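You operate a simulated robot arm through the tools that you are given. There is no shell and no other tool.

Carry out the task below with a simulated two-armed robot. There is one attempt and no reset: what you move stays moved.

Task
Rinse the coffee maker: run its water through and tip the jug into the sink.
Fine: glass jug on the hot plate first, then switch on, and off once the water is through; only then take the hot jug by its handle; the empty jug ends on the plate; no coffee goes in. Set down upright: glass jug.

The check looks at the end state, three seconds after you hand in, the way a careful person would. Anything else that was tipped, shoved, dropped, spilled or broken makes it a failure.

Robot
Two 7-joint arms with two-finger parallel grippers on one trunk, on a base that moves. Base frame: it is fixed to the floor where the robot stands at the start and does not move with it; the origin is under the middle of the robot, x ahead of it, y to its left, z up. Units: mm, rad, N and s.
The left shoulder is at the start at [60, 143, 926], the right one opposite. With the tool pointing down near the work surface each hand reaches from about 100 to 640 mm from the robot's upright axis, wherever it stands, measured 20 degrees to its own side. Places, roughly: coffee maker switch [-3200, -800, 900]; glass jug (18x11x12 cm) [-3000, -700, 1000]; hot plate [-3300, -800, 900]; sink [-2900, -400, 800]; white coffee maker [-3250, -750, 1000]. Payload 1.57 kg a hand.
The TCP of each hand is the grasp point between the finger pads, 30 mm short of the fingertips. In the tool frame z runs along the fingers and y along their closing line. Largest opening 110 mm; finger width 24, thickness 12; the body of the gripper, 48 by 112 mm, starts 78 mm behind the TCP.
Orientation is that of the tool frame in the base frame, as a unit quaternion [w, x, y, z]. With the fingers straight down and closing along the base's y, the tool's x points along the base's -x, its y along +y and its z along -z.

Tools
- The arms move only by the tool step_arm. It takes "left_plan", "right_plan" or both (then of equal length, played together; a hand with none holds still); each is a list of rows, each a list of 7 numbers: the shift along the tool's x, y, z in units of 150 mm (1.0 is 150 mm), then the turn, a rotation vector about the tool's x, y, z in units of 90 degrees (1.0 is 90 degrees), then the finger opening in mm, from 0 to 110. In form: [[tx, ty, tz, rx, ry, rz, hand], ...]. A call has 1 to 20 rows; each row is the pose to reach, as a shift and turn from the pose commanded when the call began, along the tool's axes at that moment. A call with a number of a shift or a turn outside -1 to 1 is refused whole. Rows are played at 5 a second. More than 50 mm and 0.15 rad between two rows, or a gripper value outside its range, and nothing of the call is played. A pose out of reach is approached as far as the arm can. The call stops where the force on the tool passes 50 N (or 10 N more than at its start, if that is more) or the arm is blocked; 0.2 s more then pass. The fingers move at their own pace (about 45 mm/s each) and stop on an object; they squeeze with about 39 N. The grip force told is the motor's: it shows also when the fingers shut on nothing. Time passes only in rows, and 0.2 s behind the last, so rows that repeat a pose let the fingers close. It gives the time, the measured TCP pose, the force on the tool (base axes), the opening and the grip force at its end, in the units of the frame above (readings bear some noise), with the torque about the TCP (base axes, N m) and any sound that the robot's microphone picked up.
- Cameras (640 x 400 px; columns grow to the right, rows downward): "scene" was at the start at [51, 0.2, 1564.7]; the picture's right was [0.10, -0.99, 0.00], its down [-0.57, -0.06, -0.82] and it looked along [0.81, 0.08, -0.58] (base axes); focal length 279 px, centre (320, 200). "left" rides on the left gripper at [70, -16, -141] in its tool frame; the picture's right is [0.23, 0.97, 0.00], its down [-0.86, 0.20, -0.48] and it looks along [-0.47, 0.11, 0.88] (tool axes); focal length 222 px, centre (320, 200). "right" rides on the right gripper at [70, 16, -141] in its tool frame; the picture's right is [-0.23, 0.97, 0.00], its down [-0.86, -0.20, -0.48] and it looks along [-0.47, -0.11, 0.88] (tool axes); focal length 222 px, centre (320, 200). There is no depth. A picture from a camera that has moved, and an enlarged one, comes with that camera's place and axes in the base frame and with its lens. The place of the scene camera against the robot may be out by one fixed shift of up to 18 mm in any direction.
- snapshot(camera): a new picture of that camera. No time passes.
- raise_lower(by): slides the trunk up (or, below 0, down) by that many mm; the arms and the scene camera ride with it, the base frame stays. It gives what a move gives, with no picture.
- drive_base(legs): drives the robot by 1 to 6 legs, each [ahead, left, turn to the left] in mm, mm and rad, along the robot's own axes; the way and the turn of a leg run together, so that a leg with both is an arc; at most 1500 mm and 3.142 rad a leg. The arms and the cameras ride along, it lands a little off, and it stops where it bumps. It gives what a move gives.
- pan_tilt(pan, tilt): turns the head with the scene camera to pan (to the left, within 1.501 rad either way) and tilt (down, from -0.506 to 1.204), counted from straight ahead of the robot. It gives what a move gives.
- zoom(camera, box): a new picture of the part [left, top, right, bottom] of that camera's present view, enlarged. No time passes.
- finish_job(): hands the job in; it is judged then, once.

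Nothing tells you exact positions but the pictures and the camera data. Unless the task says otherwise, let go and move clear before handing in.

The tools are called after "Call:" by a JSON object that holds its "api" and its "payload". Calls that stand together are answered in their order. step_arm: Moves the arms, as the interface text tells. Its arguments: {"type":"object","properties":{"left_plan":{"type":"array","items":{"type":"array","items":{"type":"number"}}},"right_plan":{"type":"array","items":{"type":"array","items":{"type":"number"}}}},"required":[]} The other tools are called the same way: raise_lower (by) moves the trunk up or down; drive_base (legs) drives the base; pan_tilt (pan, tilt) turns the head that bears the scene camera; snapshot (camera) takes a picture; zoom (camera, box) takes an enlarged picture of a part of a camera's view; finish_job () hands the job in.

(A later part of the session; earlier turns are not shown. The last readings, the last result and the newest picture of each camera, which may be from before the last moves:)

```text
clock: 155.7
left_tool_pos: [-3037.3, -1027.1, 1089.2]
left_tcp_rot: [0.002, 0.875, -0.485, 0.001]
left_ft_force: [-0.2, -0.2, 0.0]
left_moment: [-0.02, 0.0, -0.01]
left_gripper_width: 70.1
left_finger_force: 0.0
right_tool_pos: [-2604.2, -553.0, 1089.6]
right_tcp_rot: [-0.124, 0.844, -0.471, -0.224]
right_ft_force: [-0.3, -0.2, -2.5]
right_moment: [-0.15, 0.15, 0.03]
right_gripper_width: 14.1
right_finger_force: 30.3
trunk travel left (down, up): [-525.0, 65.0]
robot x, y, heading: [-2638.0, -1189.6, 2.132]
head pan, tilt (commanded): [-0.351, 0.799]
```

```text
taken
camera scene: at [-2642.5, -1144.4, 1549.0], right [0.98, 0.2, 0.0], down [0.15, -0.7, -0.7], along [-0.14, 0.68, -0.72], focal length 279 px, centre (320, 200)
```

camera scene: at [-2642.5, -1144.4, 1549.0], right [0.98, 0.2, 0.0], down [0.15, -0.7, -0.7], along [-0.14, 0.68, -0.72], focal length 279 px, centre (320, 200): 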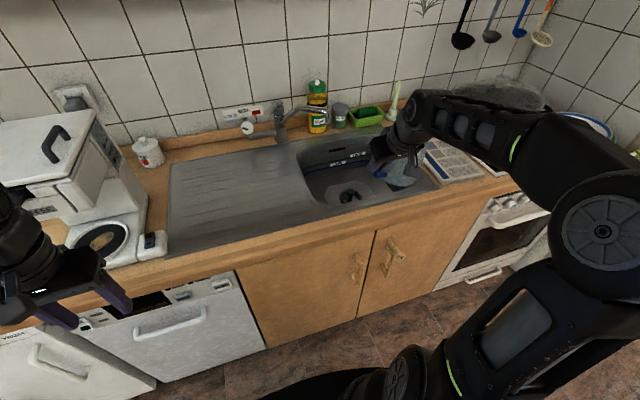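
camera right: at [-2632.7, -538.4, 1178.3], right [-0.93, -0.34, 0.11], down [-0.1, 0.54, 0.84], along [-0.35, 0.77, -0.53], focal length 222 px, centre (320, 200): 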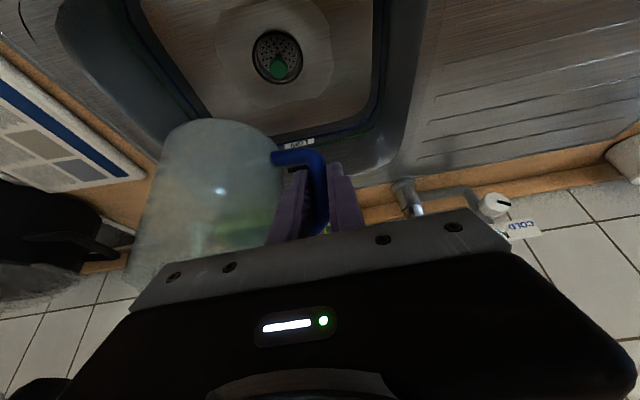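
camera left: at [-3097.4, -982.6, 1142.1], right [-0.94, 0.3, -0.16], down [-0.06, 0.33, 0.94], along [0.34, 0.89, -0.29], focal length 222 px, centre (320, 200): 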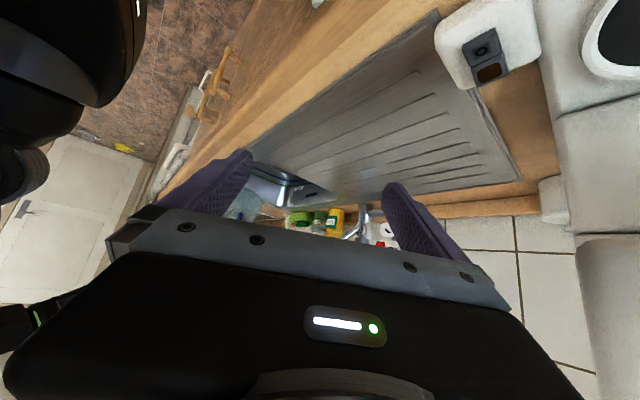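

Left hand restored. I strafe left so the jug comes over the drainboard area, then yaw the right hand 50° left and draw it in.

Call:
{"api": "drive_base", "payload": {"legs": [[0, 298, 0]]}}

Call:
{"api": "step_arm", "payload": {"right_plan": [[0.061, 0.125, -0.035, -0.0393, 0, -0.0689, 0], [0.123, 0.249, -0.07, -0.0786, 0, -0.1378, 0], [0.184, 0.374, -0.105, -0.1179, 0, -0.2067, 0], [0.245, 0.499, -0.139, -0.1571, 0, -0.2756, 0], [0.306, 0.624, -0.174, -0.1964, 0, -0.3445, 0], [0.368, 0.748, -0.209, -0.2357, 0, -0.4134, 0], [0.429, 0.873, -0.244, -0.275, 0.001, -0.4823, 0], [0.429, 0.873, -0.244, -0.275, 0.001, -0.4823, 0]]}}

Call:
{"api": "pan_tilt", "payload": {"pan": -0.1, "tilt": 0.85}}

Call:
{"api": "snapshot", "payload": {"camera": "scene"}}

Call:
{"api": "snapshot", "payload": {"camera": "right"}}

```text
clock: 157.7
left_tool_pos: [-3286.9, -1184.0, 1088.6]
left_tcp_rot: [0.001, 0.875, -0.485, 0.0]
left_ft_force: [-0.6, -0.3, -0.2]
left_moment: [0.01, -0.05, 0.0]
left_gripper_width: 70.0
left_finger_force: 0.0
right_tool_pos: [-2856.8, -710.3, 1089.6]
right_tcp_rot: [-0.125, 0.845, -0.47, -0.224]
right_ft_force: [-0.8, 0.0, -1.5]
right_moment: [-0.15, 0.09, -0.03]
right_gripper_width: 13.9
right_finger_force: 30.4
trunk travel left (down, up): [-525.0, 65.0]
robot x, y, heading: [-2888.9, -1344.3, 2.13]
head pan, tilt (commanded): [-0.351, 0.799]
```

```text
clock: 159.5
left_tool_pos: [-3287.1, -1183.7, 1089.3]
left_tcp_rot: [0.001, 0.874, -0.485, 0.0]
left_ft_force: [0.5, 0.6, 0.2]
left_moment: [-0.01, -0.02, -0.04]
left_gripper_width: 70.1
left_finger_force: 0.1
right_tool_pos: [-2928.4, -840.9, 1090.0]
right_tcp_rot: [-0.017, 0.964, -0.068, -0.256]
right_ft_force: [-0.3, -0.8, -2.1]
right_moment: [-0.16, 0.0, -0.01]
right_gripper_width: 13.9
right_finger_force: 30.5
trunk travel left (down, up): [-525.0, 65.0]
robot x, y, heading: [-2889.5, -1349.7, 2.131]
head pan, tilt (commanded): [-0.351, 0.799]
```

```text
clock: 160.3
left_tool_pos: [-3287.9, -1183.3, 1089.9]
left_tcp_rot: [0.0, 0.874, -0.485, 0.0]
left_ft_force: [-0.6, -0.1, -0.1]
left_moment: [0.01, 0.04, -0.03]
left_gripper_width: 70.2
left_finger_force: 0.0
right_tool_pos: [-2928.6, -841.1, 1091.2]
right_tcp_rot: [-0.017, 0.964, -0.069, -0.255]
right_ft_force: [0.0, -0.7, -2.4]
right_moment: [-0.21, 0.0, -0.01]
right_gripper_width: 14.1
right_finger_force: 30.4
trunk travel left (down, up): [-525.0, 65.0]
robot x, y, heading: [-2884.2, -1345.5, 2.129]
head pan, tilt (commanded): [-0.099, 0.85]
```

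```text
taken
camera scene: at [-2910.9, -1309.9, 1545.0], right [0.9, 0.44, 0.0], down [0.33, -0.67, -0.66], along [-0.29, 0.59, -0.75], focal length 279 px, centre (320, 200)
```

scene: 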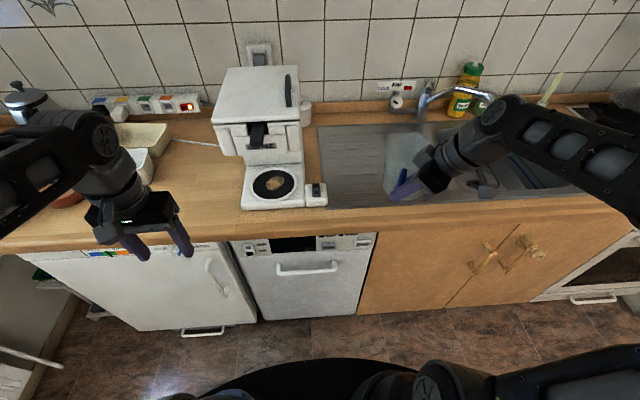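

```text
taken
camera right: at [-2801.3, -876.8, 1179.1], right [-0.33, -0.94, 0.11], down [-0.47, 0.27, 0.84], along [-0.82, 0.23, -0.53], focal length 222 px, centre (320, 200)
```

right: 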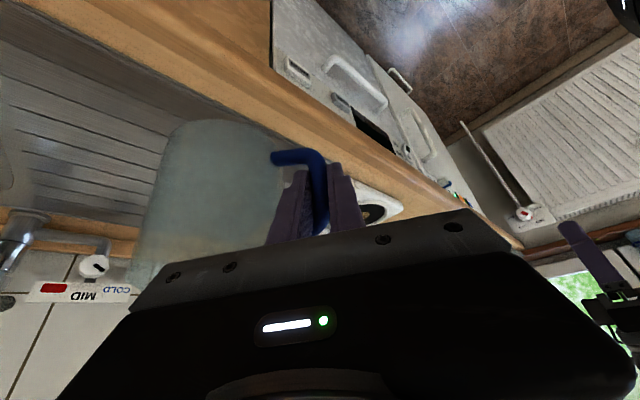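

The jug hangs upright with its handle now pointing to the front-left relative to me. I drive ahead 141 mm to bring it over the drainboard.

Call:
{"api": "drive_base", "payload": {"legs": [[141, 0, 0]]}}

Call:
{"api": "snapshot", "payload": {"camera": "scene"}}

Call:
{"api": "zoom", "payload": {"camera": "scene", "box": [320, 110, 520, 260]}}

Call:
{"api": "snapshot", "payload": {"camera": "left"}}

```text
clock: 161.6
left_tool_pos: [-3363.1, -1061.9, 1089.5]
left_tcp_rot: [0.0, 0.874, -0.486, 0.001]
left_ft_force: [-0.6, -0.1, -0.4]
left_moment: [-0.04, -0.03, -0.01]
left_gripper_width: 70.0
left_finger_force: 0.1
right_tool_pos: [-3002.8, -721.0, 1088.6]
right_tcp_rot: [-0.017, 0.964, -0.07, -0.255]
right_ft_force: [0.8, 0.5, -2.9]
right_moment: [-0.2, -0.03, 0.03]
right_gripper_width: 14.1
right_finger_force: 30.1
trunk travel left (down, up): [-525.0, 65.0]
robot x, y, heading: [-2958.3, -1227.3, 2.126]
head pan, tilt (commanded): [-0.099, 0.85]
```

```text
taken
camera scene: at [-2986.7, -1188.5, 1544.9], right [0.9, 0.44, 0.0], down [0.33, -0.67, -0.66], along [-0.29, 0.59, -0.75], focal length 279 px, centre (320, 200)
```

scene: 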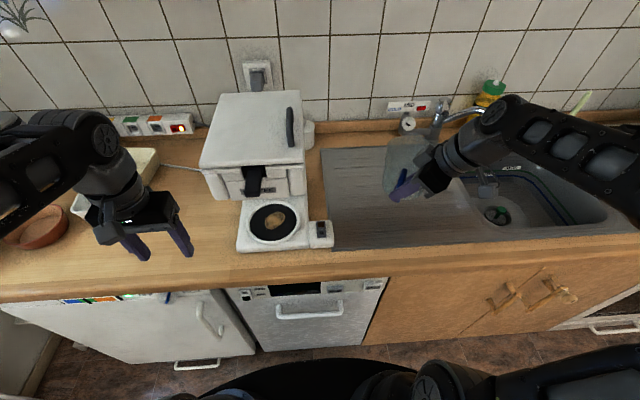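

```text
2.67 times, centred on (420, 185) of scene
camera zoom: at [-2986.7, -1188.5, 1544.9], right [0.9, 0.44, 0.0], down [0.33, -0.67, -0.66], along [-0.29, 0.59, -0.75], focal length 744 px, centre (53, 240)
```

zoom: 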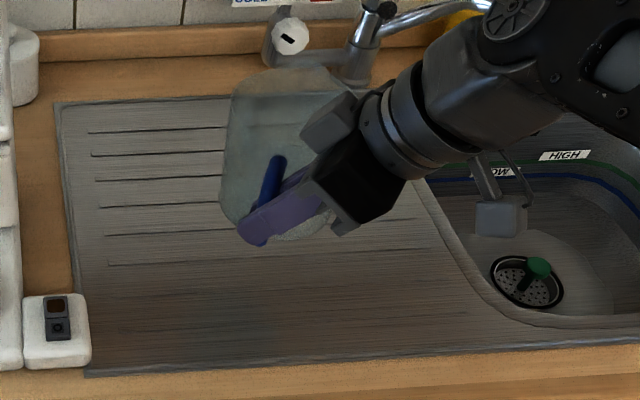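

```text
taken
camera left: at [-3312.0, -1112.6, 1232.4], right [-0.71, -0.71, 0.0], down [-0.62, 0.62, 0.48], along [-0.34, 0.34, -0.88], focal length 222 px, centre (320, 200)
```

left: 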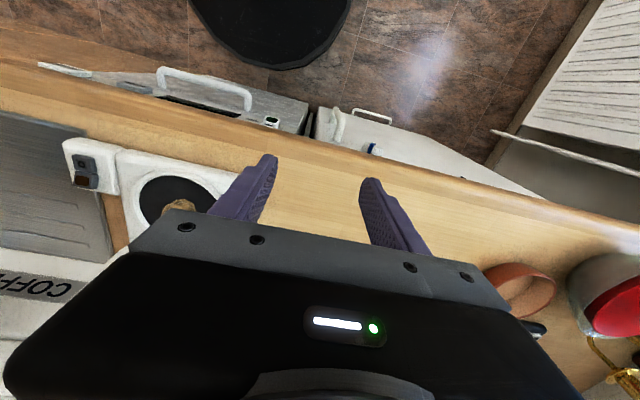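

The jug hovers over the drainboard's flat middle. I lower it most of the way.

Call:
{"api": "step_arm", "payload": {"right_plan": [[0.099, 0, 0.174, 0, 0, 0, 0], [0.198, -0.001, 0.347, 0, 0, 0, 0], [0.296, -0.002, 0.521, 0, 0, 0, 0], [0.34, -0.002, 0.598, 0, 0, 0, 0], [0.34, -0.002, 0.598, 0, 0, 0, 0]]}}

Call:
{"api": "zoom", "payload": {"camera": "scene", "box": [320, 110, 520, 260]}}

Call:
{"api": "snapshot", "payload": {"camera": "right"}}

```text
clock: 162.8
left_tool_pos: [-3362.1, -1063.3, 1089.9]
left_tcp_rot: [0.001, 0.874, -0.485, 0.001]
left_ft_force: [0.3, 0.6, 0.5]
left_moment: [0.0, 0.01, -0.02]
left_gripper_width: 70.4
left_finger_force: 0.0
right_tool_pos: [-3003.0, -722.3, 987.5]
right_tcp_rot: [-0.018, 0.964, -0.069, -0.255]
right_ft_force: [-0.4, 0.0, -2.4]
right_moment: [-0.17, -0.03, 0.01]
right_gripper_width: 14.0
right_finger_force: 30.3
trunk travel left (down, up): [-525.0, 65.0]
robot x, y, heading: [-2960.7, -1225.2, 2.128]
head pan, tilt (commanded): [-0.099, 0.85]
```

```text
2.67 times, centred on (420, 185) of scene
camera zoom: at [-2985.8, -1190.0, 1545.0], right [0.9, 0.44, 0.0], down [0.33, -0.67, -0.66], along [-0.29, 0.59, -0.75], focal length 744 px, centre (53, 240)
```

zoom: 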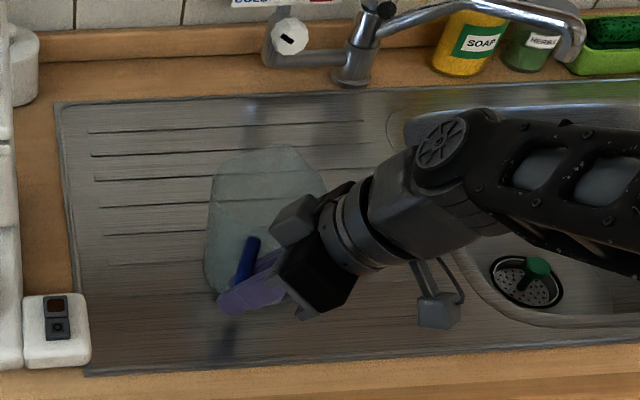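

```text
taken
camera right: at [-2875.9, -757.1, 1076.6], right [-0.33, -0.94, 0.11], down [-0.47, 0.27, 0.84], along [-0.82, 0.23, -0.53], focal length 222 px, centre (320, 200)
```

right: 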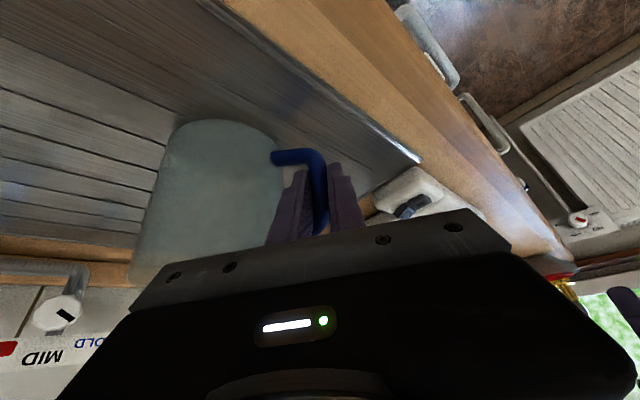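

About 10 mm above the board. I lower in small steps until contact.

Call:
{"api": "step_arm", "payload": {"right_plan": [[0.0132, 0, 0.0232, 0, 0, 0, 0], [0.0231, 0, 0.0405, 0, 0, 0, 0], [0.0297, 0, 0.0521, 0, 0, 0, 0], [0.0297, 0, 0.0521, 0, 0, 0, 0]]}}

```text
clock: 163.8
left_tool_pos: [-3362.2, -1064.4, 1090.0]
left_tcp_rot: [0.0, 0.874, -0.486, 0.0]
left_ft_force: [0.2, -0.6, 0.9]
left_moment: [0.02, 0.0, 0.0]
left_gripper_width: 69.8
left_finger_force: 0.1
right_tool_pos: [-3001.2, -723.9, 978.2]
right_tcp_rot: [-0.018, 0.964, -0.069, -0.256]
right_ft_force: [2.1, -4.5, 12.8]
right_moment: [0.87, 0.75, 0.08]
right_gripper_width: 13.9
right_finger_force: 30.9
trunk travel left (down, up): [-525.0, 65.0]
robot x, y, heading: [-2958.0, -1226.6, 2.125]
head pan, tilt (commanded): [-0.099, 0.85]
```

Contact at the jug's left edge. I relieve the pressure by 2 mm and read the load again.

Call:
{"api": "step_arm", "payload": {"right_plan": [[-0.0033, 0, -0.0058, 0, 0, 0, 0], [-0.0066, 0, -0.0116, 0, 0, 0, 0], [-0.0066, 0, -0.0116, 0, 0, 0, 0]]}}

Call:
{"api": "zoom", "payload": {"camera": "right", "box": [110, 90, 390, 290]}}

```text
clock: 164.6
left_tool_pos: [-3362.4, -1064.2, 1088.8]
left_tcp_rot: [-0.001, 0.874, -0.485, -0.001]
left_ft_force: [-0.5, 0.1, -0.5]
left_moment: [0.02, 0.01, 0.0]
left_gripper_width: 70.1
left_finger_force: 0.1
right_tool_pos: [-3002.6, -722.1, 979.6]
right_tcp_rot: [-0.017, 0.964, -0.07, -0.254]
right_ft_force: [1.5, -0.6, 3.7]
right_moment: [0.3, 0.29, 0.02]
right_gripper_width: 14.2
right_finger_force: 30.2
trunk travel left (down, up): [-525.0, 65.0]
robot x, y, heading: [-2958.8, -1228.5, 2.128]
head pan, tilt (commanded): [-0.099, 0.85]
```

```text
2.00 times, centred on (250, 190) of right
camera zoom: at [-2875.4, -757.4, 1069.1], right [-0.34, -0.94, 0.11], down [-0.47, 0.27, 0.84], along [-0.81, 0.23, -0.53], focal length 444 px, centre (460, 220)
```

zoom: 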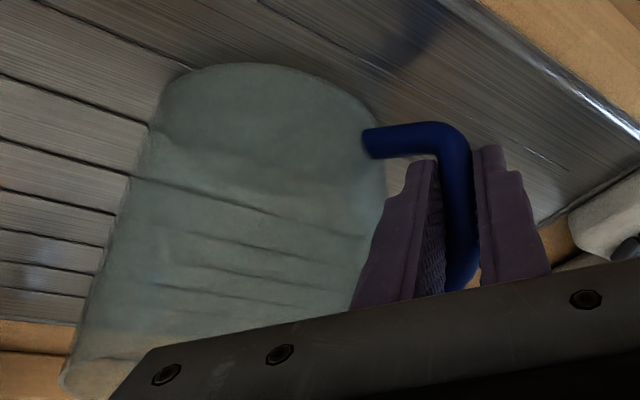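

The load is nearly gone. The right finger lies inside the handle loop, so I open only to 32 mm and then retreat exactly along the tool axis.

Call:
{"api": "step_arm", "payload": {"right_plan": [[-0.0033, 0, -0.0058, 0, 0, 0, 0], [-0.0033, 0, -0.0058, 0, 0, 0, 18], [-0.0033, 0, -0.0058, 0, 0, 0, 24], [-0.0033, 0, -0.0058, 0, 0, 0, 32], [-0.0033, 0, -0.0058, 0, 0, 0, 32], [-0.0033, 0, -0.0058, 0, 0, 0, 32]]}}

Call:
{"api": "zoom", "payload": {"camera": "right", "box": [110, 90, 390, 290]}}

Call:
{"api": "zoom", "payload": {"camera": "scene", "box": [320, 110, 520, 260]}}

```text
clock: 166.0
left_tool_pos: [-3362.7, -1063.9, 1088.1]
left_tcp_rot: [0.0, 0.875, -0.485, 0.0]
left_ft_force: [-0.6, -0.2, -0.2]
left_moment: [0.02, 0.03, 0.01]
left_gripper_width: 69.9
left_finger_force: 0.0
right_tool_pos: [-3002.3, -721.1, 982.8]
right_tcp_rot: [-0.018, 0.964, -0.07, -0.255]
right_ft_force: [-0.1, 0.8, -0.3]
right_moment: [-0.01, -0.02, 0.0]
right_gripper_width: 31.9
right_finger_force: 0.0
trunk travel left (down, up): [-525.0, 65.0]
robot x, y, heading: [-2962.3, -1226.8, 2.128]
head pan, tilt (commanded): [-0.099, 0.85]
```

```text
2.00 times, centred on (250, 190) of right
camera zoom: at [-2875.6, -757.1, 1070.3], right [-0.33, -0.94, 0.11], down [-0.47, 0.27, 0.84], along [-0.82, 0.23, -0.53], focal length 444 px, centre (460, 220)
```

zoom: 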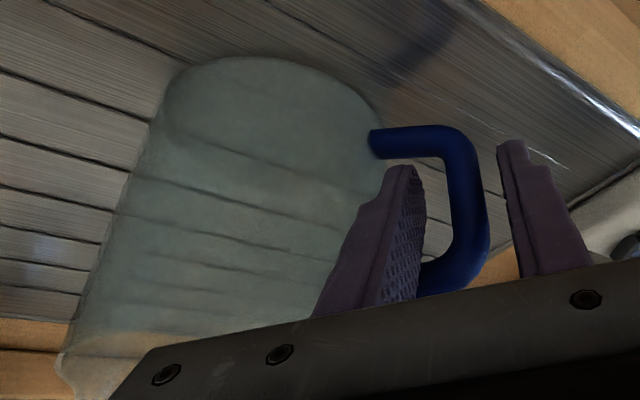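

```text
2.67 times, centred on (420, 185) of scene
camera zoom: at [-2985.7, -1190.2, 1545.0], right [0.9, 0.44, 0.0], down [0.33, -0.67, -0.66], along [-0.29, 0.59, -0.75], focal length 744 px, centre (53, 240)
```

zoom: 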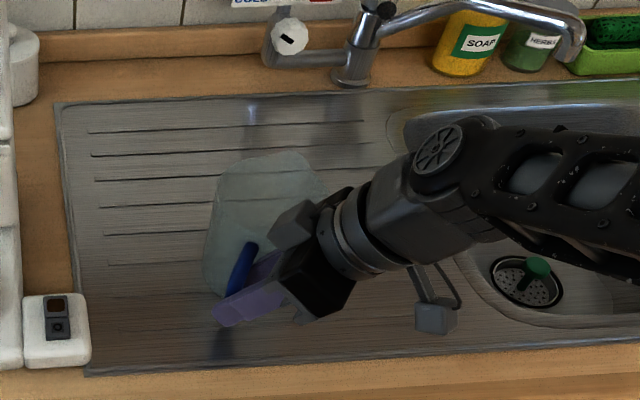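

The jug stands free on the drainboard. I retreat along the tool axis.

Call:
{"api": "step_arm", "payload": {"right_plan": [[0, 0, -0.1, 0, 0, 0, 32], [0, 0, -0.25, 0, 0, 0, 32], [0, 0, -0.45, 0, 0, 0, 32], [0, 0, -0.7, 0, 0, 0, 32], [0, 0, -0.9, 0, 0, 0, 32]]}}

Call:
{"api": "snapshot", "payload": {"camera": "scene"}}

Call:
{"api": "snapshot", "payload": {"camera": "right"}}

```text
clock: 167.2
left_tool_pos: [-3363.0, -1064.2, 1089.8]
left_tcp_rot: [0.0, 0.874, -0.486, 0.0]
left_ft_force: [-0.5, -0.6, 0.7]
left_moment: [-0.01, -0.01, -0.02]
left_gripper_width: 69.8
left_finger_force: 0.0
right_tool_pos: [-2937.0, -731.9, 1099.0]
right_tcp_rot: [-0.018, 0.964, -0.07, -0.254]
right_ft_force: [0.5, -0.8, 0.7]
right_moment: [0.03, 0.01, -0.04]
right_gripper_width: 31.6
right_finger_force: 0.1
trunk travel left (down, up): [-525.0, 65.0]
robot x, y, heading: [-2958.3, -1228.4, 2.126]
head pan, tilt (commanded): [-0.099, 0.85]
```

```text
taken
camera scene: at [-2985.5, -1190.5, 1545.0], right [0.9, 0.44, 0.0], down [0.33, -0.67, -0.66], along [-0.29, 0.59, -0.75], focal length 279 px, centre (320, 200)
```

scene: 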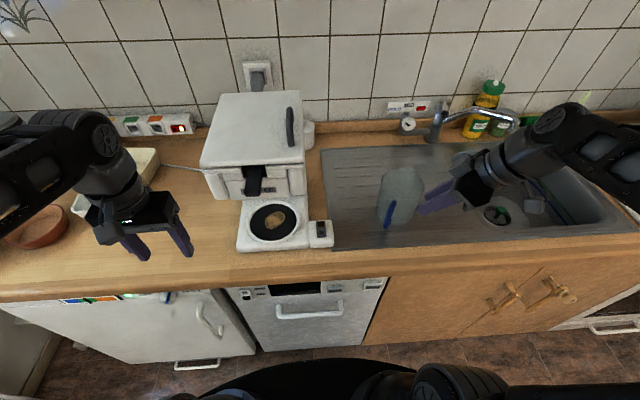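

```text
taken
camera right: at [-2809.6, -767.0, 1187.4], right [-0.33, -0.94, 0.11], down [-0.47, 0.27, 0.84], along [-0.82, 0.23, -0.53], focal length 222 px, centre (320, 200)
```

right: 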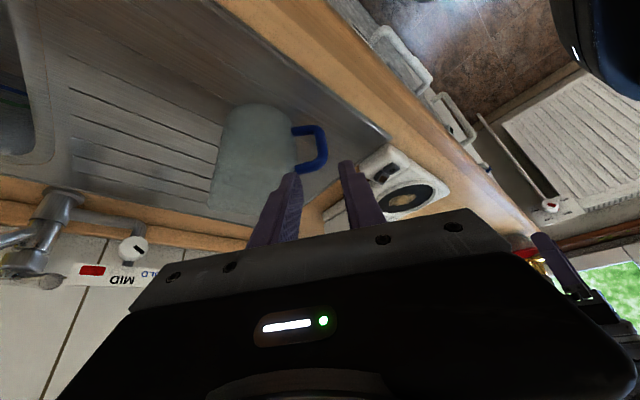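

The jug stands upright on the drainboard, handle toward the front. I turn the right hand's yaw to match the handle (about 32° right of my heading) and shift the base left for a comfortable reach.

Call:
{"api": "step_arm", "payload": {"right_plan": [[0, 0, -0.03, 0.045, 0, 0.0791, 40], [0, 0, -0.06, 0.09, 0, 0.1582, 50], [0, 0, -0.06, 0.135, -0.001, 0.2374, 60], [0, 0, -0.06, 0.18, -0.001, 0.3165, 70], [0, 0, -0.06, 0.225, -0.001, 0.3956, 70], [0, 0, -0.06, 0.2701, -0.002, 0.4747, 70], [0, 0, -0.06, 0.3151, -0.002, 0.5538, 70], [0, 0, -0.06, 0.3601, -0.002, 0.633, 70], [0, 0, -0.06, 0.4051, -0.002, 0.7121, 70], [0, 0, -0.06, 0.4501, -0.003, 0.7912, 70], [0, 0, -0.06, 0.4501, -0.003, 0.7912, 70]]}}

Call:
{"api": "drive_base", "payload": {"legs": [[0, 130, 0]]}}

Call:
{"api": "snapshot", "payload": {"camera": "right"}}

Call:
{"api": "snapshot", "payload": {"camera": "scene"}}

```text
clock: 169.6
left_tool_pos: [-3362.4, -1062.4, 1089.6]
left_tcp_rot: [0.0, 0.874, -0.485, 0.0]
left_ft_force: [-0.2, -0.1, 0.5]
left_moment: [-0.02, 0.03, 0.01]
left_gripper_width: 70.3
left_finger_force: 0.0
right_tool_pos: [-2931.5, -731.1, 1107.0]
right_tcp_rot: [0.18, -0.682, 0.684, 0.182]
right_ft_force: [0.2, 0.3, -1.0]
right_moment: [0.03, -0.02, -0.03]
right_gripper_width: 70.0
right_finger_force: 0.0
trunk travel left (down, up): [-525.0, 65.0]
robot x, y, heading: [-2960.9, -1227.2, 2.128]
head pan, tilt (commanded): [-0.099, 0.85]
```

```text
clock: 170.9
left_tool_pos: [-3473.4, -1132.2, 1089.1]
left_tcp_rot: [-0.001, 0.873, -0.487, 0.001]
left_ft_force: [0.5, -0.4, -0.1]
left_moment: [0.01, 0.01, 0.01]
left_gripper_width: 69.9
left_finger_force: 0.1
right_tool_pos: [-3043.2, -801.1, 1107.9]
right_tcp_rot: [0.182, -0.681, 0.686, 0.182]
right_ft_force: [-0.1, -0.9, -0.6]
right_moment: [0.05, -0.03, -0.05]
right_gripper_width: 70.3
right_finger_force: 0.0
trunk travel left (down, up): [-525.0, 65.0]
robot x, y, heading: [-3070.9, -1297.5, 2.125]
head pan, tilt (commanded): [-0.099, 0.85]
```

```text
taken
camera right: at [-3059.4, -932.4, 1195.4], right [-0.97, 0.2, 0.11], down [0.2, 0.5, 0.84], along [0.11, 0.84, -0.53], focal length 222 px, centre (320, 200)
```

right: 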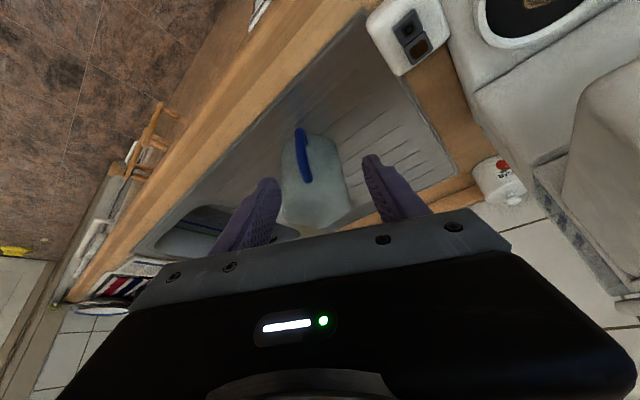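

```text
taken
camera scene: at [-3097.6, -1259.9, 1545.0], right [0.9, 0.44, 0.0], down [0.33, -0.67, -0.66], along [-0.29, 0.59, -0.75], focal length 279 px, centre (320, 200)
```

scene: 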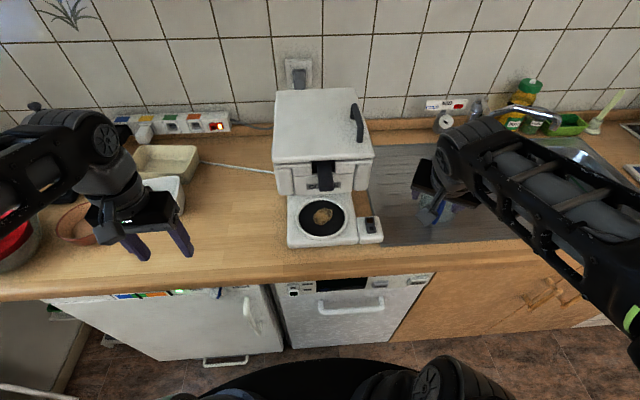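

The hand is aligned in yaw with the handle. I zoom for the handle's exact position.

Call:
{"api": "zoom", "payload": {"camera": "right", "box": [240, 100, 400, 240]}}

Call:
{"api": "zoom", "payload": {"camera": "scene", "box": [370, 130, 490, 250]}}

```text
2.86 times, centred on (320, 170) of right
camera zoom: at [-3059.4, -932.4, 1195.4], right [-0.97, 0.2, 0.11], down [0.2, 0.5, 0.84], along [0.11, 0.84, -0.53], focal length 635 px, centre (320, 286)
```

zoom: 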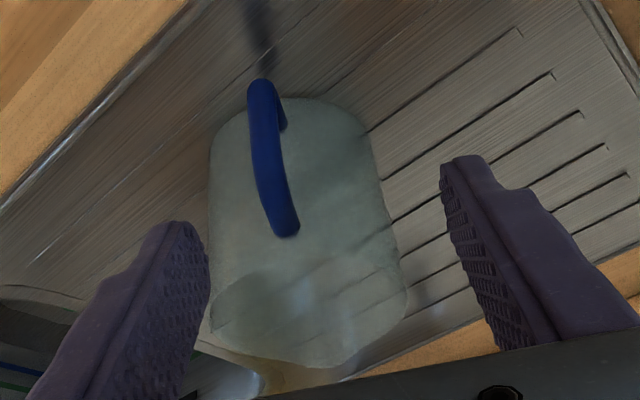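

```text
3.33 times, centred on (430, 190) of scene
camera zoom: at [-3097.6, -1259.9, 1545.0], right [0.9, 0.44, 0.0], down [0.33, -0.67, -0.66], along [-0.29, 0.59, -0.75], focal length 930 px, centre (-47, 233)
```

zoom: 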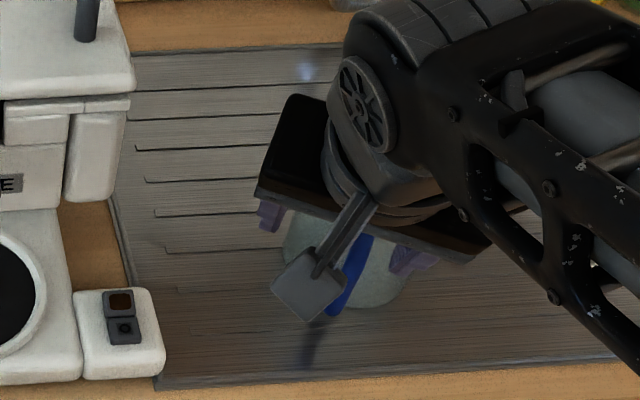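

The handle bar is at about (-3014, -717), direction within 2° of the tool yaw. I move to the pre-grasp point and verify.

Call:
{"api": "step_arm", "payload": {"right_plan": [[-0.024, -0.095, 0.157, 0, 0, 0, 70], [-0.048, -0.189, 0.314, 0, 0, 0, 70], [-0.048, -0.189, 0.314, 0, 0, 0, 70]]}}

Call:
{"api": "zoom", "payload": {"camera": "right", "box": [240, 90, 400, 240]}}

```text
clock: 171.7
left_tool_pos: [-3473.1, -1133.0, 1088.9]
left_tcp_rot: [0.0, 0.874, -0.486, -0.001]
left_ft_force: [-0.2, -0.6, 0.8]
left_moment: [0.01, 0.0, -0.01]
left_gripper_width: 69.8
left_finger_force: 0.1
right_tool_pos: [-3012.2, -771.4, 1069.2]
right_tcp_rot: [0.18, -0.682, 0.684, 0.183]
right_ft_force: [0.8, 0.4, -0.3]
right_moment: [-0.04, 0.01, 0.01]
right_gripper_width: 70.0
right_finger_force: 0.0
trunk travel left (down, up): [-525.0, 65.0]
robot x, y, heading: [-3067.5, -1297.3, 2.125]
head pan, tilt (commanded): [-0.099, 0.85]
```

```text
2.67 times, centred on (320, 165) of right
camera zoom: at [-3029.3, -902.2, 1157.9], right [-0.97, 0.2, 0.12], down [0.2, 0.5, 0.84], along [0.11, 0.84, -0.53], focal length 592 px, centre (320, 293)
```

zoom: 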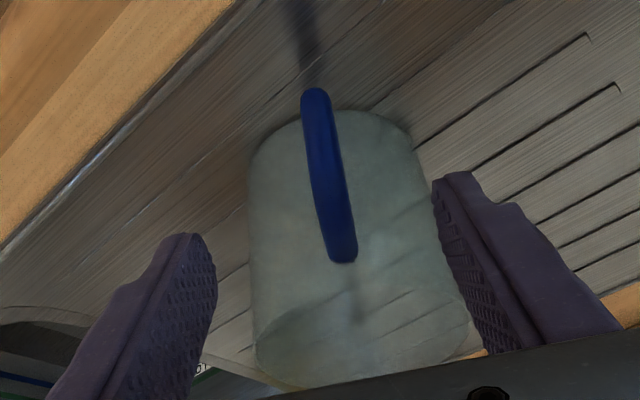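

The view matches the earlier successful pre-grasp. I advance and close.

Call:
{"api": "step_arm", "payload": {"right_plan": [[0, 0, 0.2, 0, 0, 0, 70], [0, 0, 0.4, 0, 0, 0, 70], [0, 0, 0.57, 0, 0, 0, 70], [0, 0, 0.72, 0, 0, 0, 70], [0, 0, 0.72, 0, 0, 0, 60]]}}

Call:
{"api": "zoom", "payload": {"camera": "right", "box": [240, 90, 400, 240]}}

```text
clock: 172.9
left_tool_pos: [-3472.5, -1131.3, 1089.8]
left_tcp_rot: [0.0, 0.874, -0.486, 0.0]
left_ft_force: [0.4, 0.5, -0.9]
left_moment: [-0.03, 0.0, 0.0]
left_gripper_width: 69.9
left_finger_force: 0.1
right_tool_pos: [-3013.3, -716.9, 977.7]
right_tcp_rot: [0.18, -0.682, 0.685, 0.182]
right_ft_force: [0.0, -0.2, 0.6]
right_moment: [0.02, -0.01, 0.03]
right_gripper_width: 59.8
right_finger_force: 0.0
trunk travel left (down, up): [-525.0, 65.0]
robot x, y, heading: [-3067.9, -1294.5, 2.125]
head pan, tilt (commanded): [-0.099, 0.85]
```

```text
2.67 times, centred on (320, 165) of right
camera zoom: at [-3030.0, -849.5, 1064.8], right [-0.97, 0.2, 0.12], down [0.2, 0.5, 0.84], along [0.11, 0.84, -0.53], focal length 592 px, centre (320, 293)
```

zoom: 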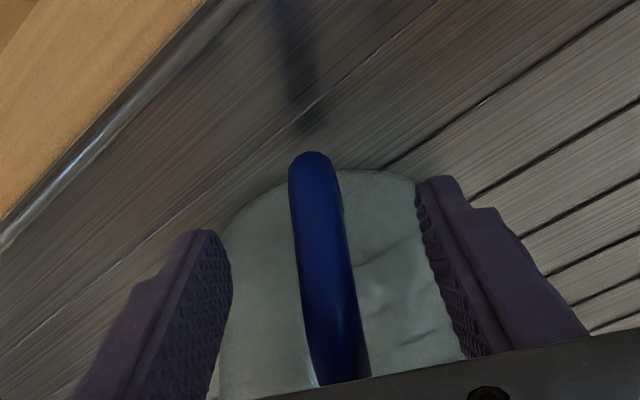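

Good straddle. I close and lift.

Call:
{"api": "step_arm", "payload": {"right_plan": [[0, 0, 0, 0, 0, 0, 30], [0, 0, 0, 0, 0, 0, 10], [0, 0, 0, 0, 0, 0, 0], [0, 0, 0, 0, 0, 0, 0], [0, 0, 0, 0, 0, 0, 0], [0, 0, 0, 0, 0, 0, 0]]}}

Call:
{"api": "step_arm", "payload": {"right_plan": [[-0.033, 0, -0.058, 0, 0, 0, 0], [-0.1, 0, -0.174, 0, 0, 0, 0], [-0.2, 0, -0.347, 0, 0, 0, 0], [-0.315, 0, -0.55, 0, 0, 0, 0], [-0.315, 0, -0.55, 0, 0, 0, 0]]}}

Call:
{"api": "snapshot", "payload": {"camera": "scene"}}

Call:
{"api": "snapshot", "payload": {"camera": "right"}}

```text
clock: 174.3
left_tool_pos: [-3472.6, -1132.6, 1089.6]
left_tcp_rot: [0.0, 0.874, -0.486, 0.0]
left_ft_force: [0.1, 0.3, -0.4]
left_moment: [0.01, 0.0, 0.02]
left_gripper_width: 70.0
left_finger_force: 0.1
right_tool_pos: [-3013.5, -718.0, 976.2]
right_tcp_rot: [0.181, -0.682, 0.685, 0.182]
right_ft_force: [-0.5, 0.2, -0.5]
right_moment: [0.02, -0.09, 0.0]
right_gripper_width: 14.0
right_finger_force: 30.3
trunk travel left (down, up): [-525.0, 65.0]
robot x, y, heading: [-3069.1, -1292.0, 2.131]
head pan, tilt (commanded): [-0.099, 0.85]
```

```text
clock: 175.5
left_tool_pos: [-3471.7, -1131.9, 1089.4]
left_tcp_rot: [0.0, 0.874, -0.487, 0.001]
left_ft_force: [-0.1, 0.4, 0.1]
left_moment: [0.0, -0.04, 0.0]
left_gripper_width: 69.7
left_finger_force: 0.0
right_tool_pos: [-3012.8, -718.6, 1072.1]
right_tcp_rot: [0.181, -0.682, 0.685, 0.182]
right_ft_force: [1.1, -0.2, -2.4]
right_moment: [-0.13, 0.02, 0.01]
right_gripper_width: 13.8
right_finger_force: 30.5
trunk travel left (down, up): [-525.0, 65.0]
robot x, y, heading: [-3069.4, -1291.6, 2.126]
head pan, tilt (commanded): [-0.099, 0.85]
```

```text
taken
camera scene: at [-3095.9, -1258.3, 1545.0], right [0.9, 0.44, 0.0], down [0.33, -0.67, -0.66], along [-0.29, 0.59, -0.75], focal length 279 px, centre (320, 200)
```

scene: 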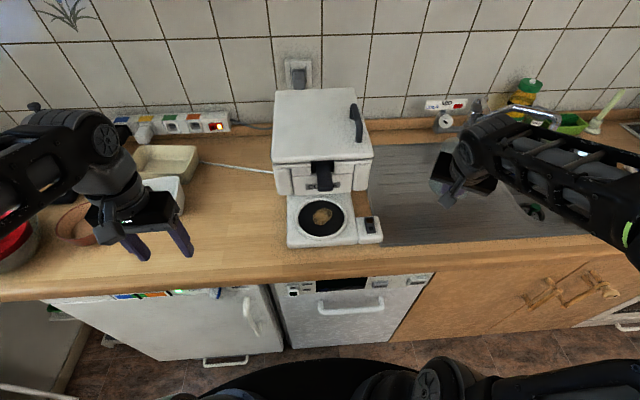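

```text
taken
camera right: at [-3029.1, -848.9, 1160.1], right [-0.97, 0.2, 0.12], down [0.2, 0.51, 0.84], along [0.11, 0.84, -0.53], focal length 222 px, centre (320, 200)
```

right: 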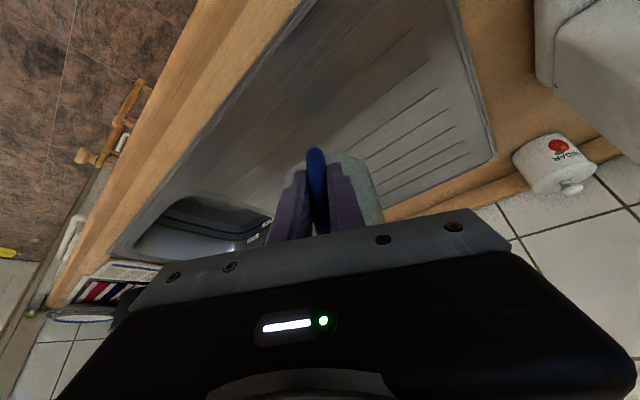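

The empty jug is held again (2.4 N). I back the base off, then turn the handle to face front and draw the jug to a comfortable place.

Call:
{"api": "drive_base", "payload": {"legs": [[-260, 0, 0]]}}

Call:
{"api": "step_arm", "payload": {"right_plan": [[0.0, 0.1, 0.0, -0.035, 0, -0.0612, 0], [0.0, 0.2, 0.0, -0.0701, 0, -0.1224, 0], [0.0, 0.3, 0.0, -0.1052, 0, -0.1836, 0], [0.0, 0.4, 0.0, -0.1402, 0, -0.2448, 0], [0.0, 0.5, 0.0, -0.1753, 0, -0.306, 0], [0.0, 0.5, 0.0, -0.1753, 0, -0.306, 0]]}}

Call:
{"api": "snapshot", "payload": {"camera": "scene"}}

Call:
{"api": "snapshot", "payload": {"camera": "right"}}

```text
clock: 177.3
left_tool_pos: [-3336.5, -1350.6, 1090.4]
left_tcp_rot: [0.0, 0.874, -0.486, -0.001]
left_ft_force: [-0.4, -0.3, -0.3]
left_moment: [0.03, 0.0, 0.01]
left_gripper_width: 69.8
left_finger_force: 0.0
right_tool_pos: [-2876.1, -938.1, 1071.0]
right_tcp_rot: [0.18, -0.682, 0.685, 0.182]
right_ft_force: [-0.1, 0.3, -2.1]
right_moment: [-0.19, 0.01, 0.02]
right_gripper_width: 13.9
right_finger_force: 30.7
trunk travel left (down, up): [-525.0, 65.0]
robot x, y, heading: [-2939.2, -1517.6, 2.13]
head pan, tilt (commanded): [-0.099, 0.85]
```

```text
clock: 178.7
left_tool_pos: [-3336.1, -1351.0, 1089.1]
left_tcp_rot: [0.001, 0.874, -0.487, 0.001]
left_ft_force: [2.0, -0.4, -0.2]
left_moment: [-0.01, 0.04, -0.03]
left_gripper_width: 70.1
left_finger_force: 0.0
right_tool_pos: [-2951.9, -938.3, 1070.7]
right_tcp_rot: [-0.124, 0.843, -0.471, -0.226]
right_ft_force: [0.1, -0.3, -2.3]
right_moment: [-0.15, -0.1, -0.01]
right_gripper_width: 14.0
right_finger_force: 30.6
trunk travel left (down, up): [-525.0, 65.0]
robot x, y, heading: [-2937.5, -1515.5, 2.128]
head pan, tilt (commanded): [-0.099, 0.85]
```

```text
taken
camera scene: at [-2959.6, -1478.0, 1545.0], right [0.9, 0.44, 0.0], down [0.33, -0.67, -0.66], along [-0.29, 0.59, -0.75], focal length 279 px, centre (320, 200)
```

scene: 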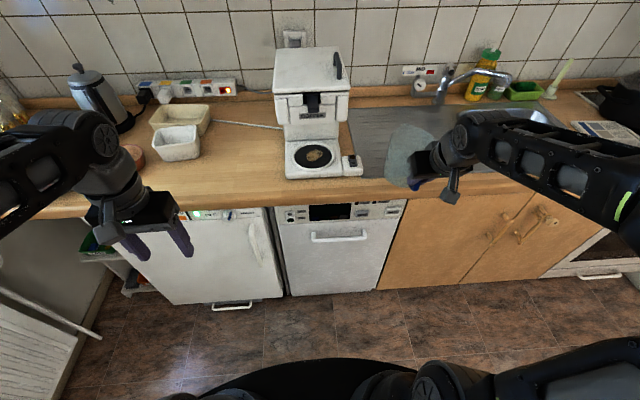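

```text
taken
camera right: at [-2896.9, -1057.2, 1159.7], right [-0.93, -0.34, 0.12], down [-0.09, 0.54, 0.84], along [-0.35, 0.77, -0.53], focal length 222 px, centre (320, 200)
```

right: 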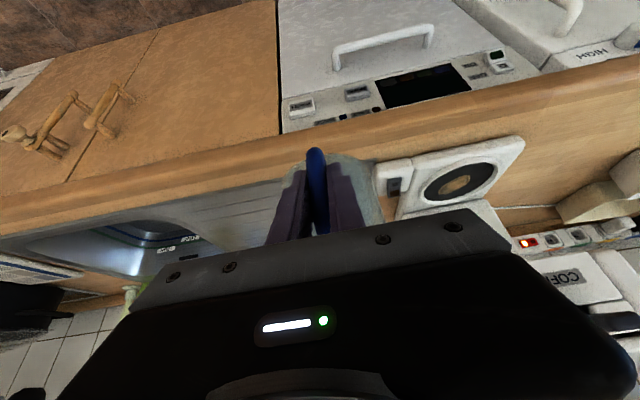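

I lower the jug to slide-in height while still out front, then re-measure the plate relative to the hand.

Call:
{"api": "step_arm", "payload": {"right_plan": [[0.073, 0, 0.127, 0, 0, 0, 0], [0.146, 0, 0.255, 0, 0, 0, 0], [0.146, 0, 0.255, 0, 0, 0, 0]]}}

Call:
{"api": "zoom", "payload": {"camera": "right", "box": [370, 80, 560, 240]}}

Call:
{"api": "zoom", "payload": {"camera": "scene", "box": [260, 40, 440, 210]}}

Call:
{"api": "snapshot", "payload": {"camera": "left"}}

```text
clock: 179.5
left_tool_pos: [-3337.1, -1351.8, 1089.6]
left_tcp_rot: [0.001, 0.874, -0.486, 0.001]
left_ft_force: [0.0, 0.4, -0.3]
left_moment: [0.05, 0.0, -0.01]
left_gripper_width: 69.9
left_finger_force: 0.1
right_tool_pos: [-2950.6, -937.9, 1027.6]
right_tcp_rot: [-0.125, 0.843, -0.473, -0.225]
right_ft_force: [-0.5, -0.1, -2.2]
right_moment: [-0.16, -0.06, -0.03]
right_gripper_width: 14.0
right_finger_force: 30.3
trunk travel left (down, up): [-525.0, 65.0]
robot x, y, heading: [-2935.3, -1513.2, 2.127]
head pan, tilt (commanded): [-0.099, 0.85]
```

```text
2.50 times, centred on (465, 160) of right
camera zoom: at [-2896.6, -1058.2, 1115.1], right [-0.93, -0.34, 0.12], down [-0.09, 0.54, 0.84], along [-0.35, 0.77, -0.53], focal length 555 px, centre (-42, 300)
```

zoom: 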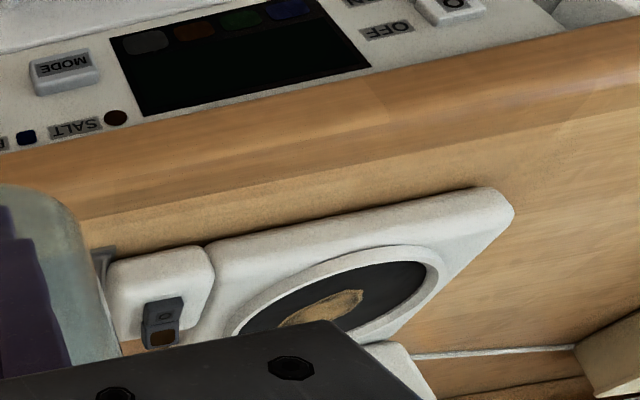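

```text
2.35 times, centred on (350, 125) of scene
camera zoom: at [-2959.6, -1478.1, 1545.0], right [0.9, 0.44, 0.0], down [0.33, -0.67, -0.66], along [-0.29, 0.59, -0.75], focal length 656 px, centre (249, 376)
```

zoom: 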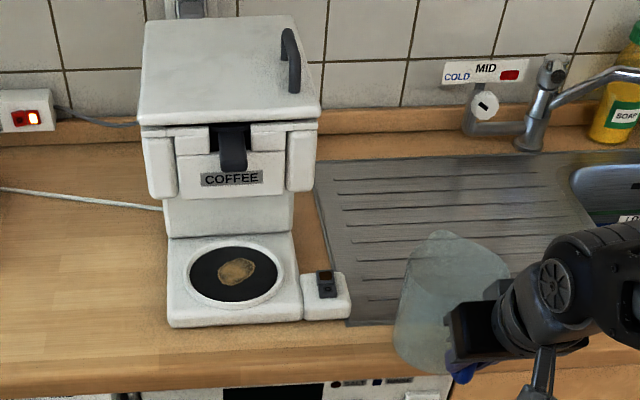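

```text
taken
camera left: at [-3285.0, -1401.4, 1232.8], right [-0.71, -0.71, 0.0], down [-0.62, 0.62, 0.48], along [-0.34, 0.34, -0.88], focal length 222 px, centre (320, 200)
```

left: 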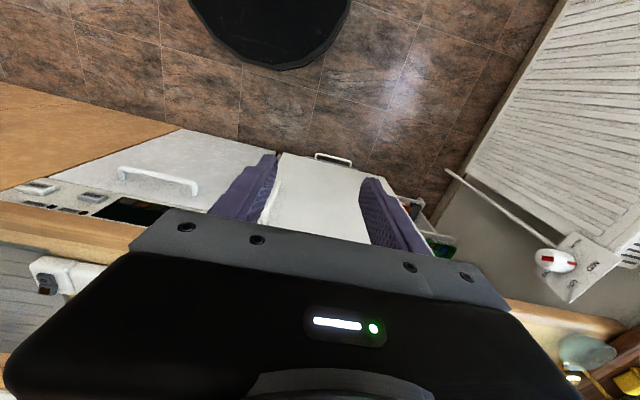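

Plate position confirmed (scene camera, corrected: about (-3289, -834)). I strafe left 234 mm to line the jug up in front of the plate.

Call:
{"api": "drive_base", "payload": {"legs": [[0, 234, 0]]}}

Call:
{"api": "zoom", "payload": {"camera": "scene", "box": [310, 40, 490, 210]}}

Call:
{"api": "snapshot", "payload": {"camera": "right"}}

```text
clock: 181.3
left_tool_pos: [-3535.6, -1474.4, 1089.3]
left_tcp_rot: [0.0, 0.874, -0.486, 0.0]
left_ft_force: [-0.1, -0.4, -0.3]
left_moment: [0.03, -0.03, -0.03]
left_gripper_width: 70.0
left_finger_force: 0.0
right_tool_pos: [-3149.7, -1061.1, 1027.3]
right_tcp_rot: [-0.124, 0.843, -0.472, -0.226]
right_ft_force: [-0.3, 0.2, -2.6]
right_moment: [-0.12, -0.09, 0.0]
right_gripper_width: 14.1
right_finger_force: 30.1
trunk travel left (down, up): [-525.0, 65.0]
robot x, y, heading: [-3131.9, -1635.5, 2.126]
head pan, tilt (commanded): [-0.099, 0.85]
```

```text
2.35 times, centred on (400, 125) of scene
camera zoom: at [-3158.8, -1601.5, 1545.0], right [0.9, 0.44, 0.0], down [0.33, -0.67, -0.66], along [-0.29, 0.59, -0.75], focal length 656 px, centre (132, 376)
```

zoom: 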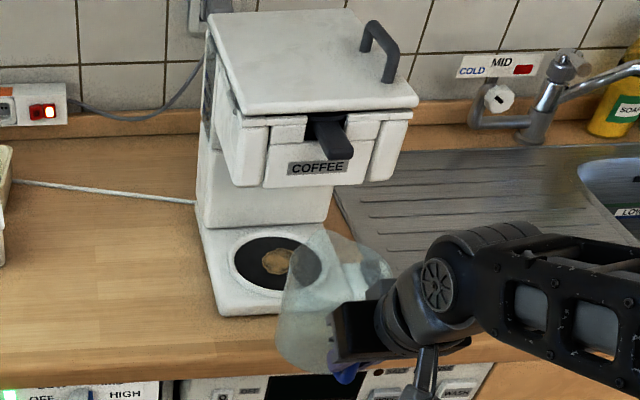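

```text
taken
camera right: at [-3095.0, -1181.6, 1115.7], right [-0.93, -0.34, 0.12], down [-0.09, 0.54, 0.84], along [-0.35, 0.77, -0.53], focal length 222 px, centre (320, 200)
```

right: 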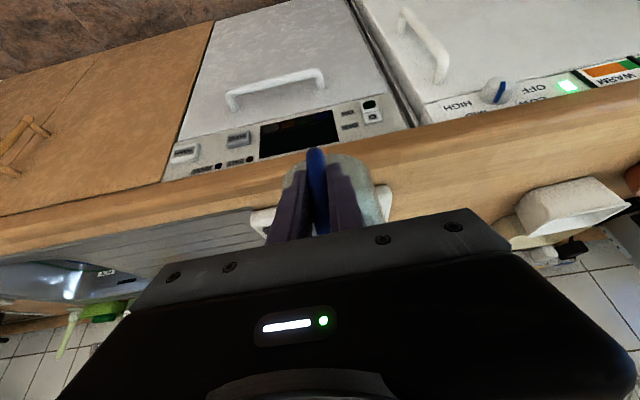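

Aligned laterally. I drive ahead 110 mm, carrying the jug toward the plate under the housing.

Call:
{"api": "drive_base", "payload": {"legs": [[110, 0, 0]]}}

Call:
{"api": "zoom", "payload": {"camera": "scene", "box": [310, 40, 510, 230]}}

Call:
{"api": "snapshot", "payload": {"camera": "right"}}

```text
clock: 182.5
left_tool_pos: [-3592.8, -1377.8, 1088.8]
left_tcp_rot: [0.001, 0.873, -0.487, 0.002]
left_ft_force: [0.1, -0.1, -0.4]
left_moment: [-0.06, 0.01, 0.02]
left_gripper_width: 70.0
left_finger_force: 0.0
right_tool_pos: [-3206.7, -965.9, 1027.4]
right_tcp_rot: [-0.124, 0.843, -0.473, -0.225]
right_ft_force: [-0.2, 0.1, -2.0]
right_moment: [-0.18, -0.12, 0.0]
right_gripper_width: 13.8
right_finger_force: 31.0
trunk travel left (down, up): [-525.0, 65.0]
robot x, y, heading: [-3191.1, -1544.2, 2.126]
head pan, tilt (commanded): [-0.099, 0.85]
```

```text
2.11 times, centred on (410, 135) of scene
camera zoom: at [-3216.6, -1505.6, 1544.9], right [0.9, 0.44, 0.0], down [0.33, -0.68, -0.66], along [-0.29, 0.59, -0.75], focal length 587 px, centre (130, 337)
```

zoom: 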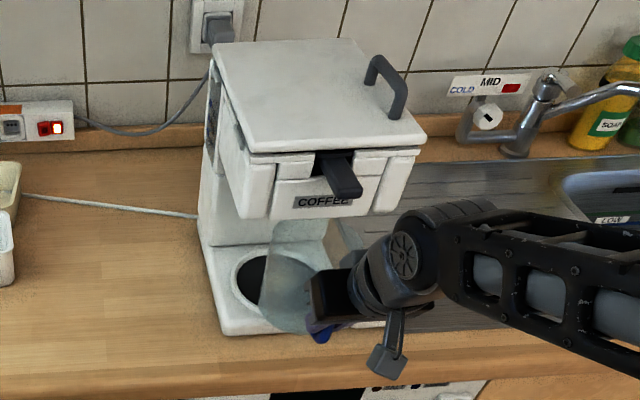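

```text
taken
camera right: at [-3152.6, -1086.5, 1114.8], right [-0.93, -0.34, 0.12], down [-0.09, 0.54, 0.84], along [-0.35, 0.77, -0.53], focal length 222 px, centre (320, 200)
```

right: 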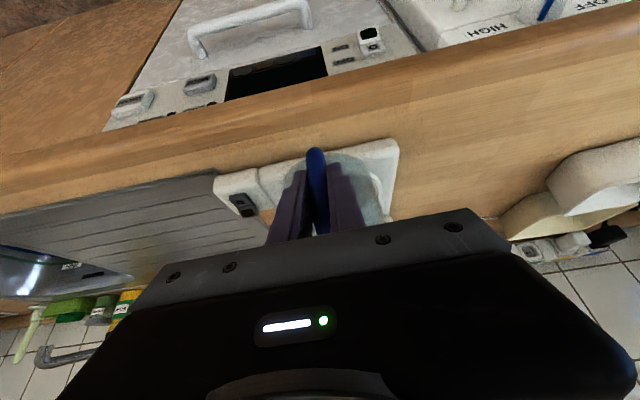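

59 mm remain. I use the base again for a straight 58 mm advance, then check centring.

Call:
{"api": "drive_base", "payload": {"legs": [[58, 2, 0]]}}

Call:
{"api": "zoom", "payload": {"camera": "right", "box": [170, 80, 420, 240]}}

Call:
{"api": "zoom", "payload": {"camera": "scene", "box": [310, 60, 510, 250]}}

```text
clock: 183.4
left_tool_pos: [-3626.4, -1330.7, 1088.8]
left_tcp_rot: [0.001, 0.874, -0.487, 0.001]
left_ft_force: [-0.3, 0.7, -1.0]
left_moment: [-0.03, -0.02, -0.01]
left_gripper_width: 70.0
left_finger_force: 0.0
right_tool_pos: [-3239.0, -916.9, 1026.5]
right_tcp_rot: [-0.124, 0.843, -0.474, -0.224]
right_ft_force: [-0.7, 1.5, -3.2]
right_moment: [-0.2, -0.13, 0.01]
right_gripper_width: 14.1
right_finger_force: 30.4
trunk travel left (down, up): [-525.0, 65.0]
robot x, y, heading: [-3224.6, -1494.9, 2.124]
head pan, tilt (commanded): [-0.099, 0.85]
```

```text
2.50 times, centred on (295, 160) of right
camera zoom: at [-3185.2, -1037.9, 1114.7], right [-0.93, -0.34, 0.12], down [-0.09, 0.54, 0.84], along [-0.35, 0.77, -0.53], focal length 555 px, centre (382, 300)
```

zoom: 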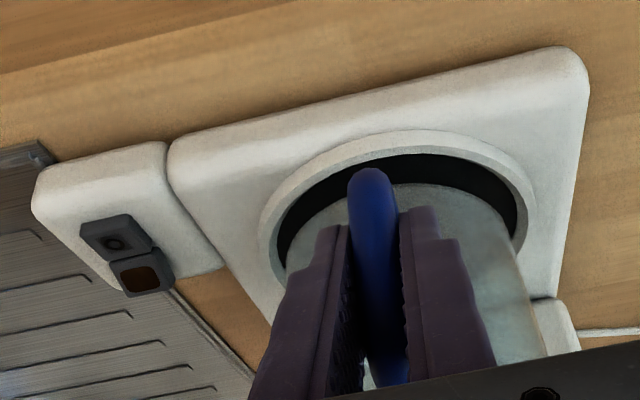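

```text
2.11 times, centred on (410, 155) of scene
camera zoom: at [-3249.1, -1457.0, 1544.9], right [0.9, 0.44, 0.0], down [0.33, -0.68, -0.66], along [-0.29, 0.59, -0.75], focal length 587 px, centre (130, 295)
```

zoom: 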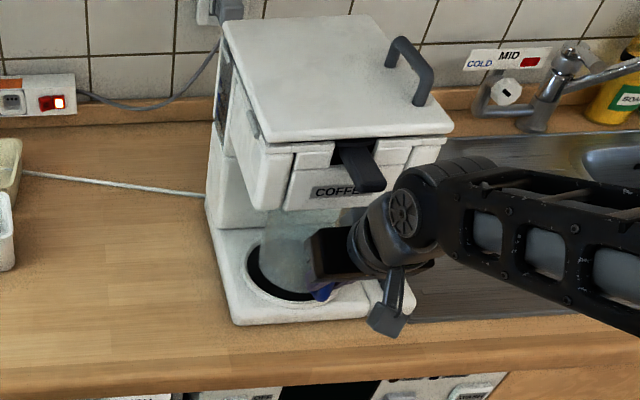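

On target over the plate. I lower 14 mm, then feel for contact.

Call:
{"api": "step_arm", "payload": {"right_plan": [[0.023, 0, 0.041, 0, 0, 0, 0], [0.046, 0, 0.081, 0, 0, 0, 0], [0.046, 0, 0.081, 0, 0, 0, 0]]}}

Call:
{"api": "step_arm", "payload": {"right_plan": [[0.005, 0, 0.0087, 0, 0, 0, 0], [0.01, 0, 0.0174, 0, 0, 0, 0], [0.01, 0, 0.0174, 0, 0, 0, 0]]}}

Call:
{"api": "zoom", "payload": {"camera": "right", "box": [170, 80, 420, 240]}}

```text
clock: 184.2
left_tool_pos: [-3624.5, -1331.2, 1089.2]
left_tcp_rot: [0.0, 0.873, -0.487, 0.001]
left_ft_force: [0.5, -0.9, -0.1]
left_moment: [0.04, 0.01, -0.02]
left_gripper_width: 70.1
left_finger_force: 0.0
right_tool_pos: [-3240.1, -918.8, 1012.2]
right_tcp_rot: [-0.124, 0.843, -0.474, -0.224]
right_ft_force: [0.6, 0.2, -1.8]
right_moment: [-0.15, -0.07, 0.02]
right_gripper_width: 13.8
right_finger_force: 30.7
trunk travel left (down, up): [-525.0, 65.0]
robot x, y, heading: [-3224.4, -1493.1, 2.123]
head pan, tilt (commanded): [-0.099, 0.85]
```

```text
clock: 185.0
left_tool_pos: [-3625.2, -1330.4, 1089.1]
left_tcp_rot: [0.001, 0.874, -0.486, 0.001]
left_ft_force: [0.5, -0.4, -0.5]
left_moment: [-0.02, -0.05, -0.01]
left_gripper_width: 69.9
left_finger_force: 0.1
right_tool_pos: [-3239.2, -917.8, 1011.1]
right_tcp_rot: [-0.125, 0.843, -0.472, -0.226]
right_ft_force: [-1.5, 0.7, 1.3]
right_moment: [0.19, 0.01, 0.08]
right_gripper_width: 13.8
right_finger_force: 29.9
trunk travel left (down, up): [-525.0, 65.0]
robot x, y, heading: [-3220.2, -1493.5, 2.127]
head pan, tilt (commanded): [-0.099, 0.85]
```

```text
2.50 times, centred on (295, 160) of right
camera zoom: at [-3184.8, -1039.1, 1098.5], right [-0.93, -0.34, 0.12], down [-0.09, 0.53, 0.84], along [-0.35, 0.77, -0.53], focal length 555 px, centre (382, 300)
```

zoom: 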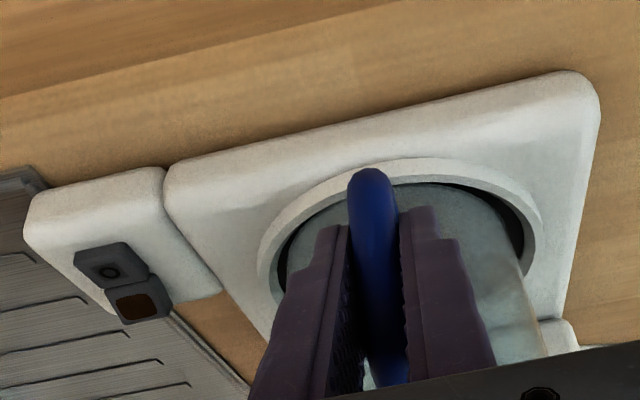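

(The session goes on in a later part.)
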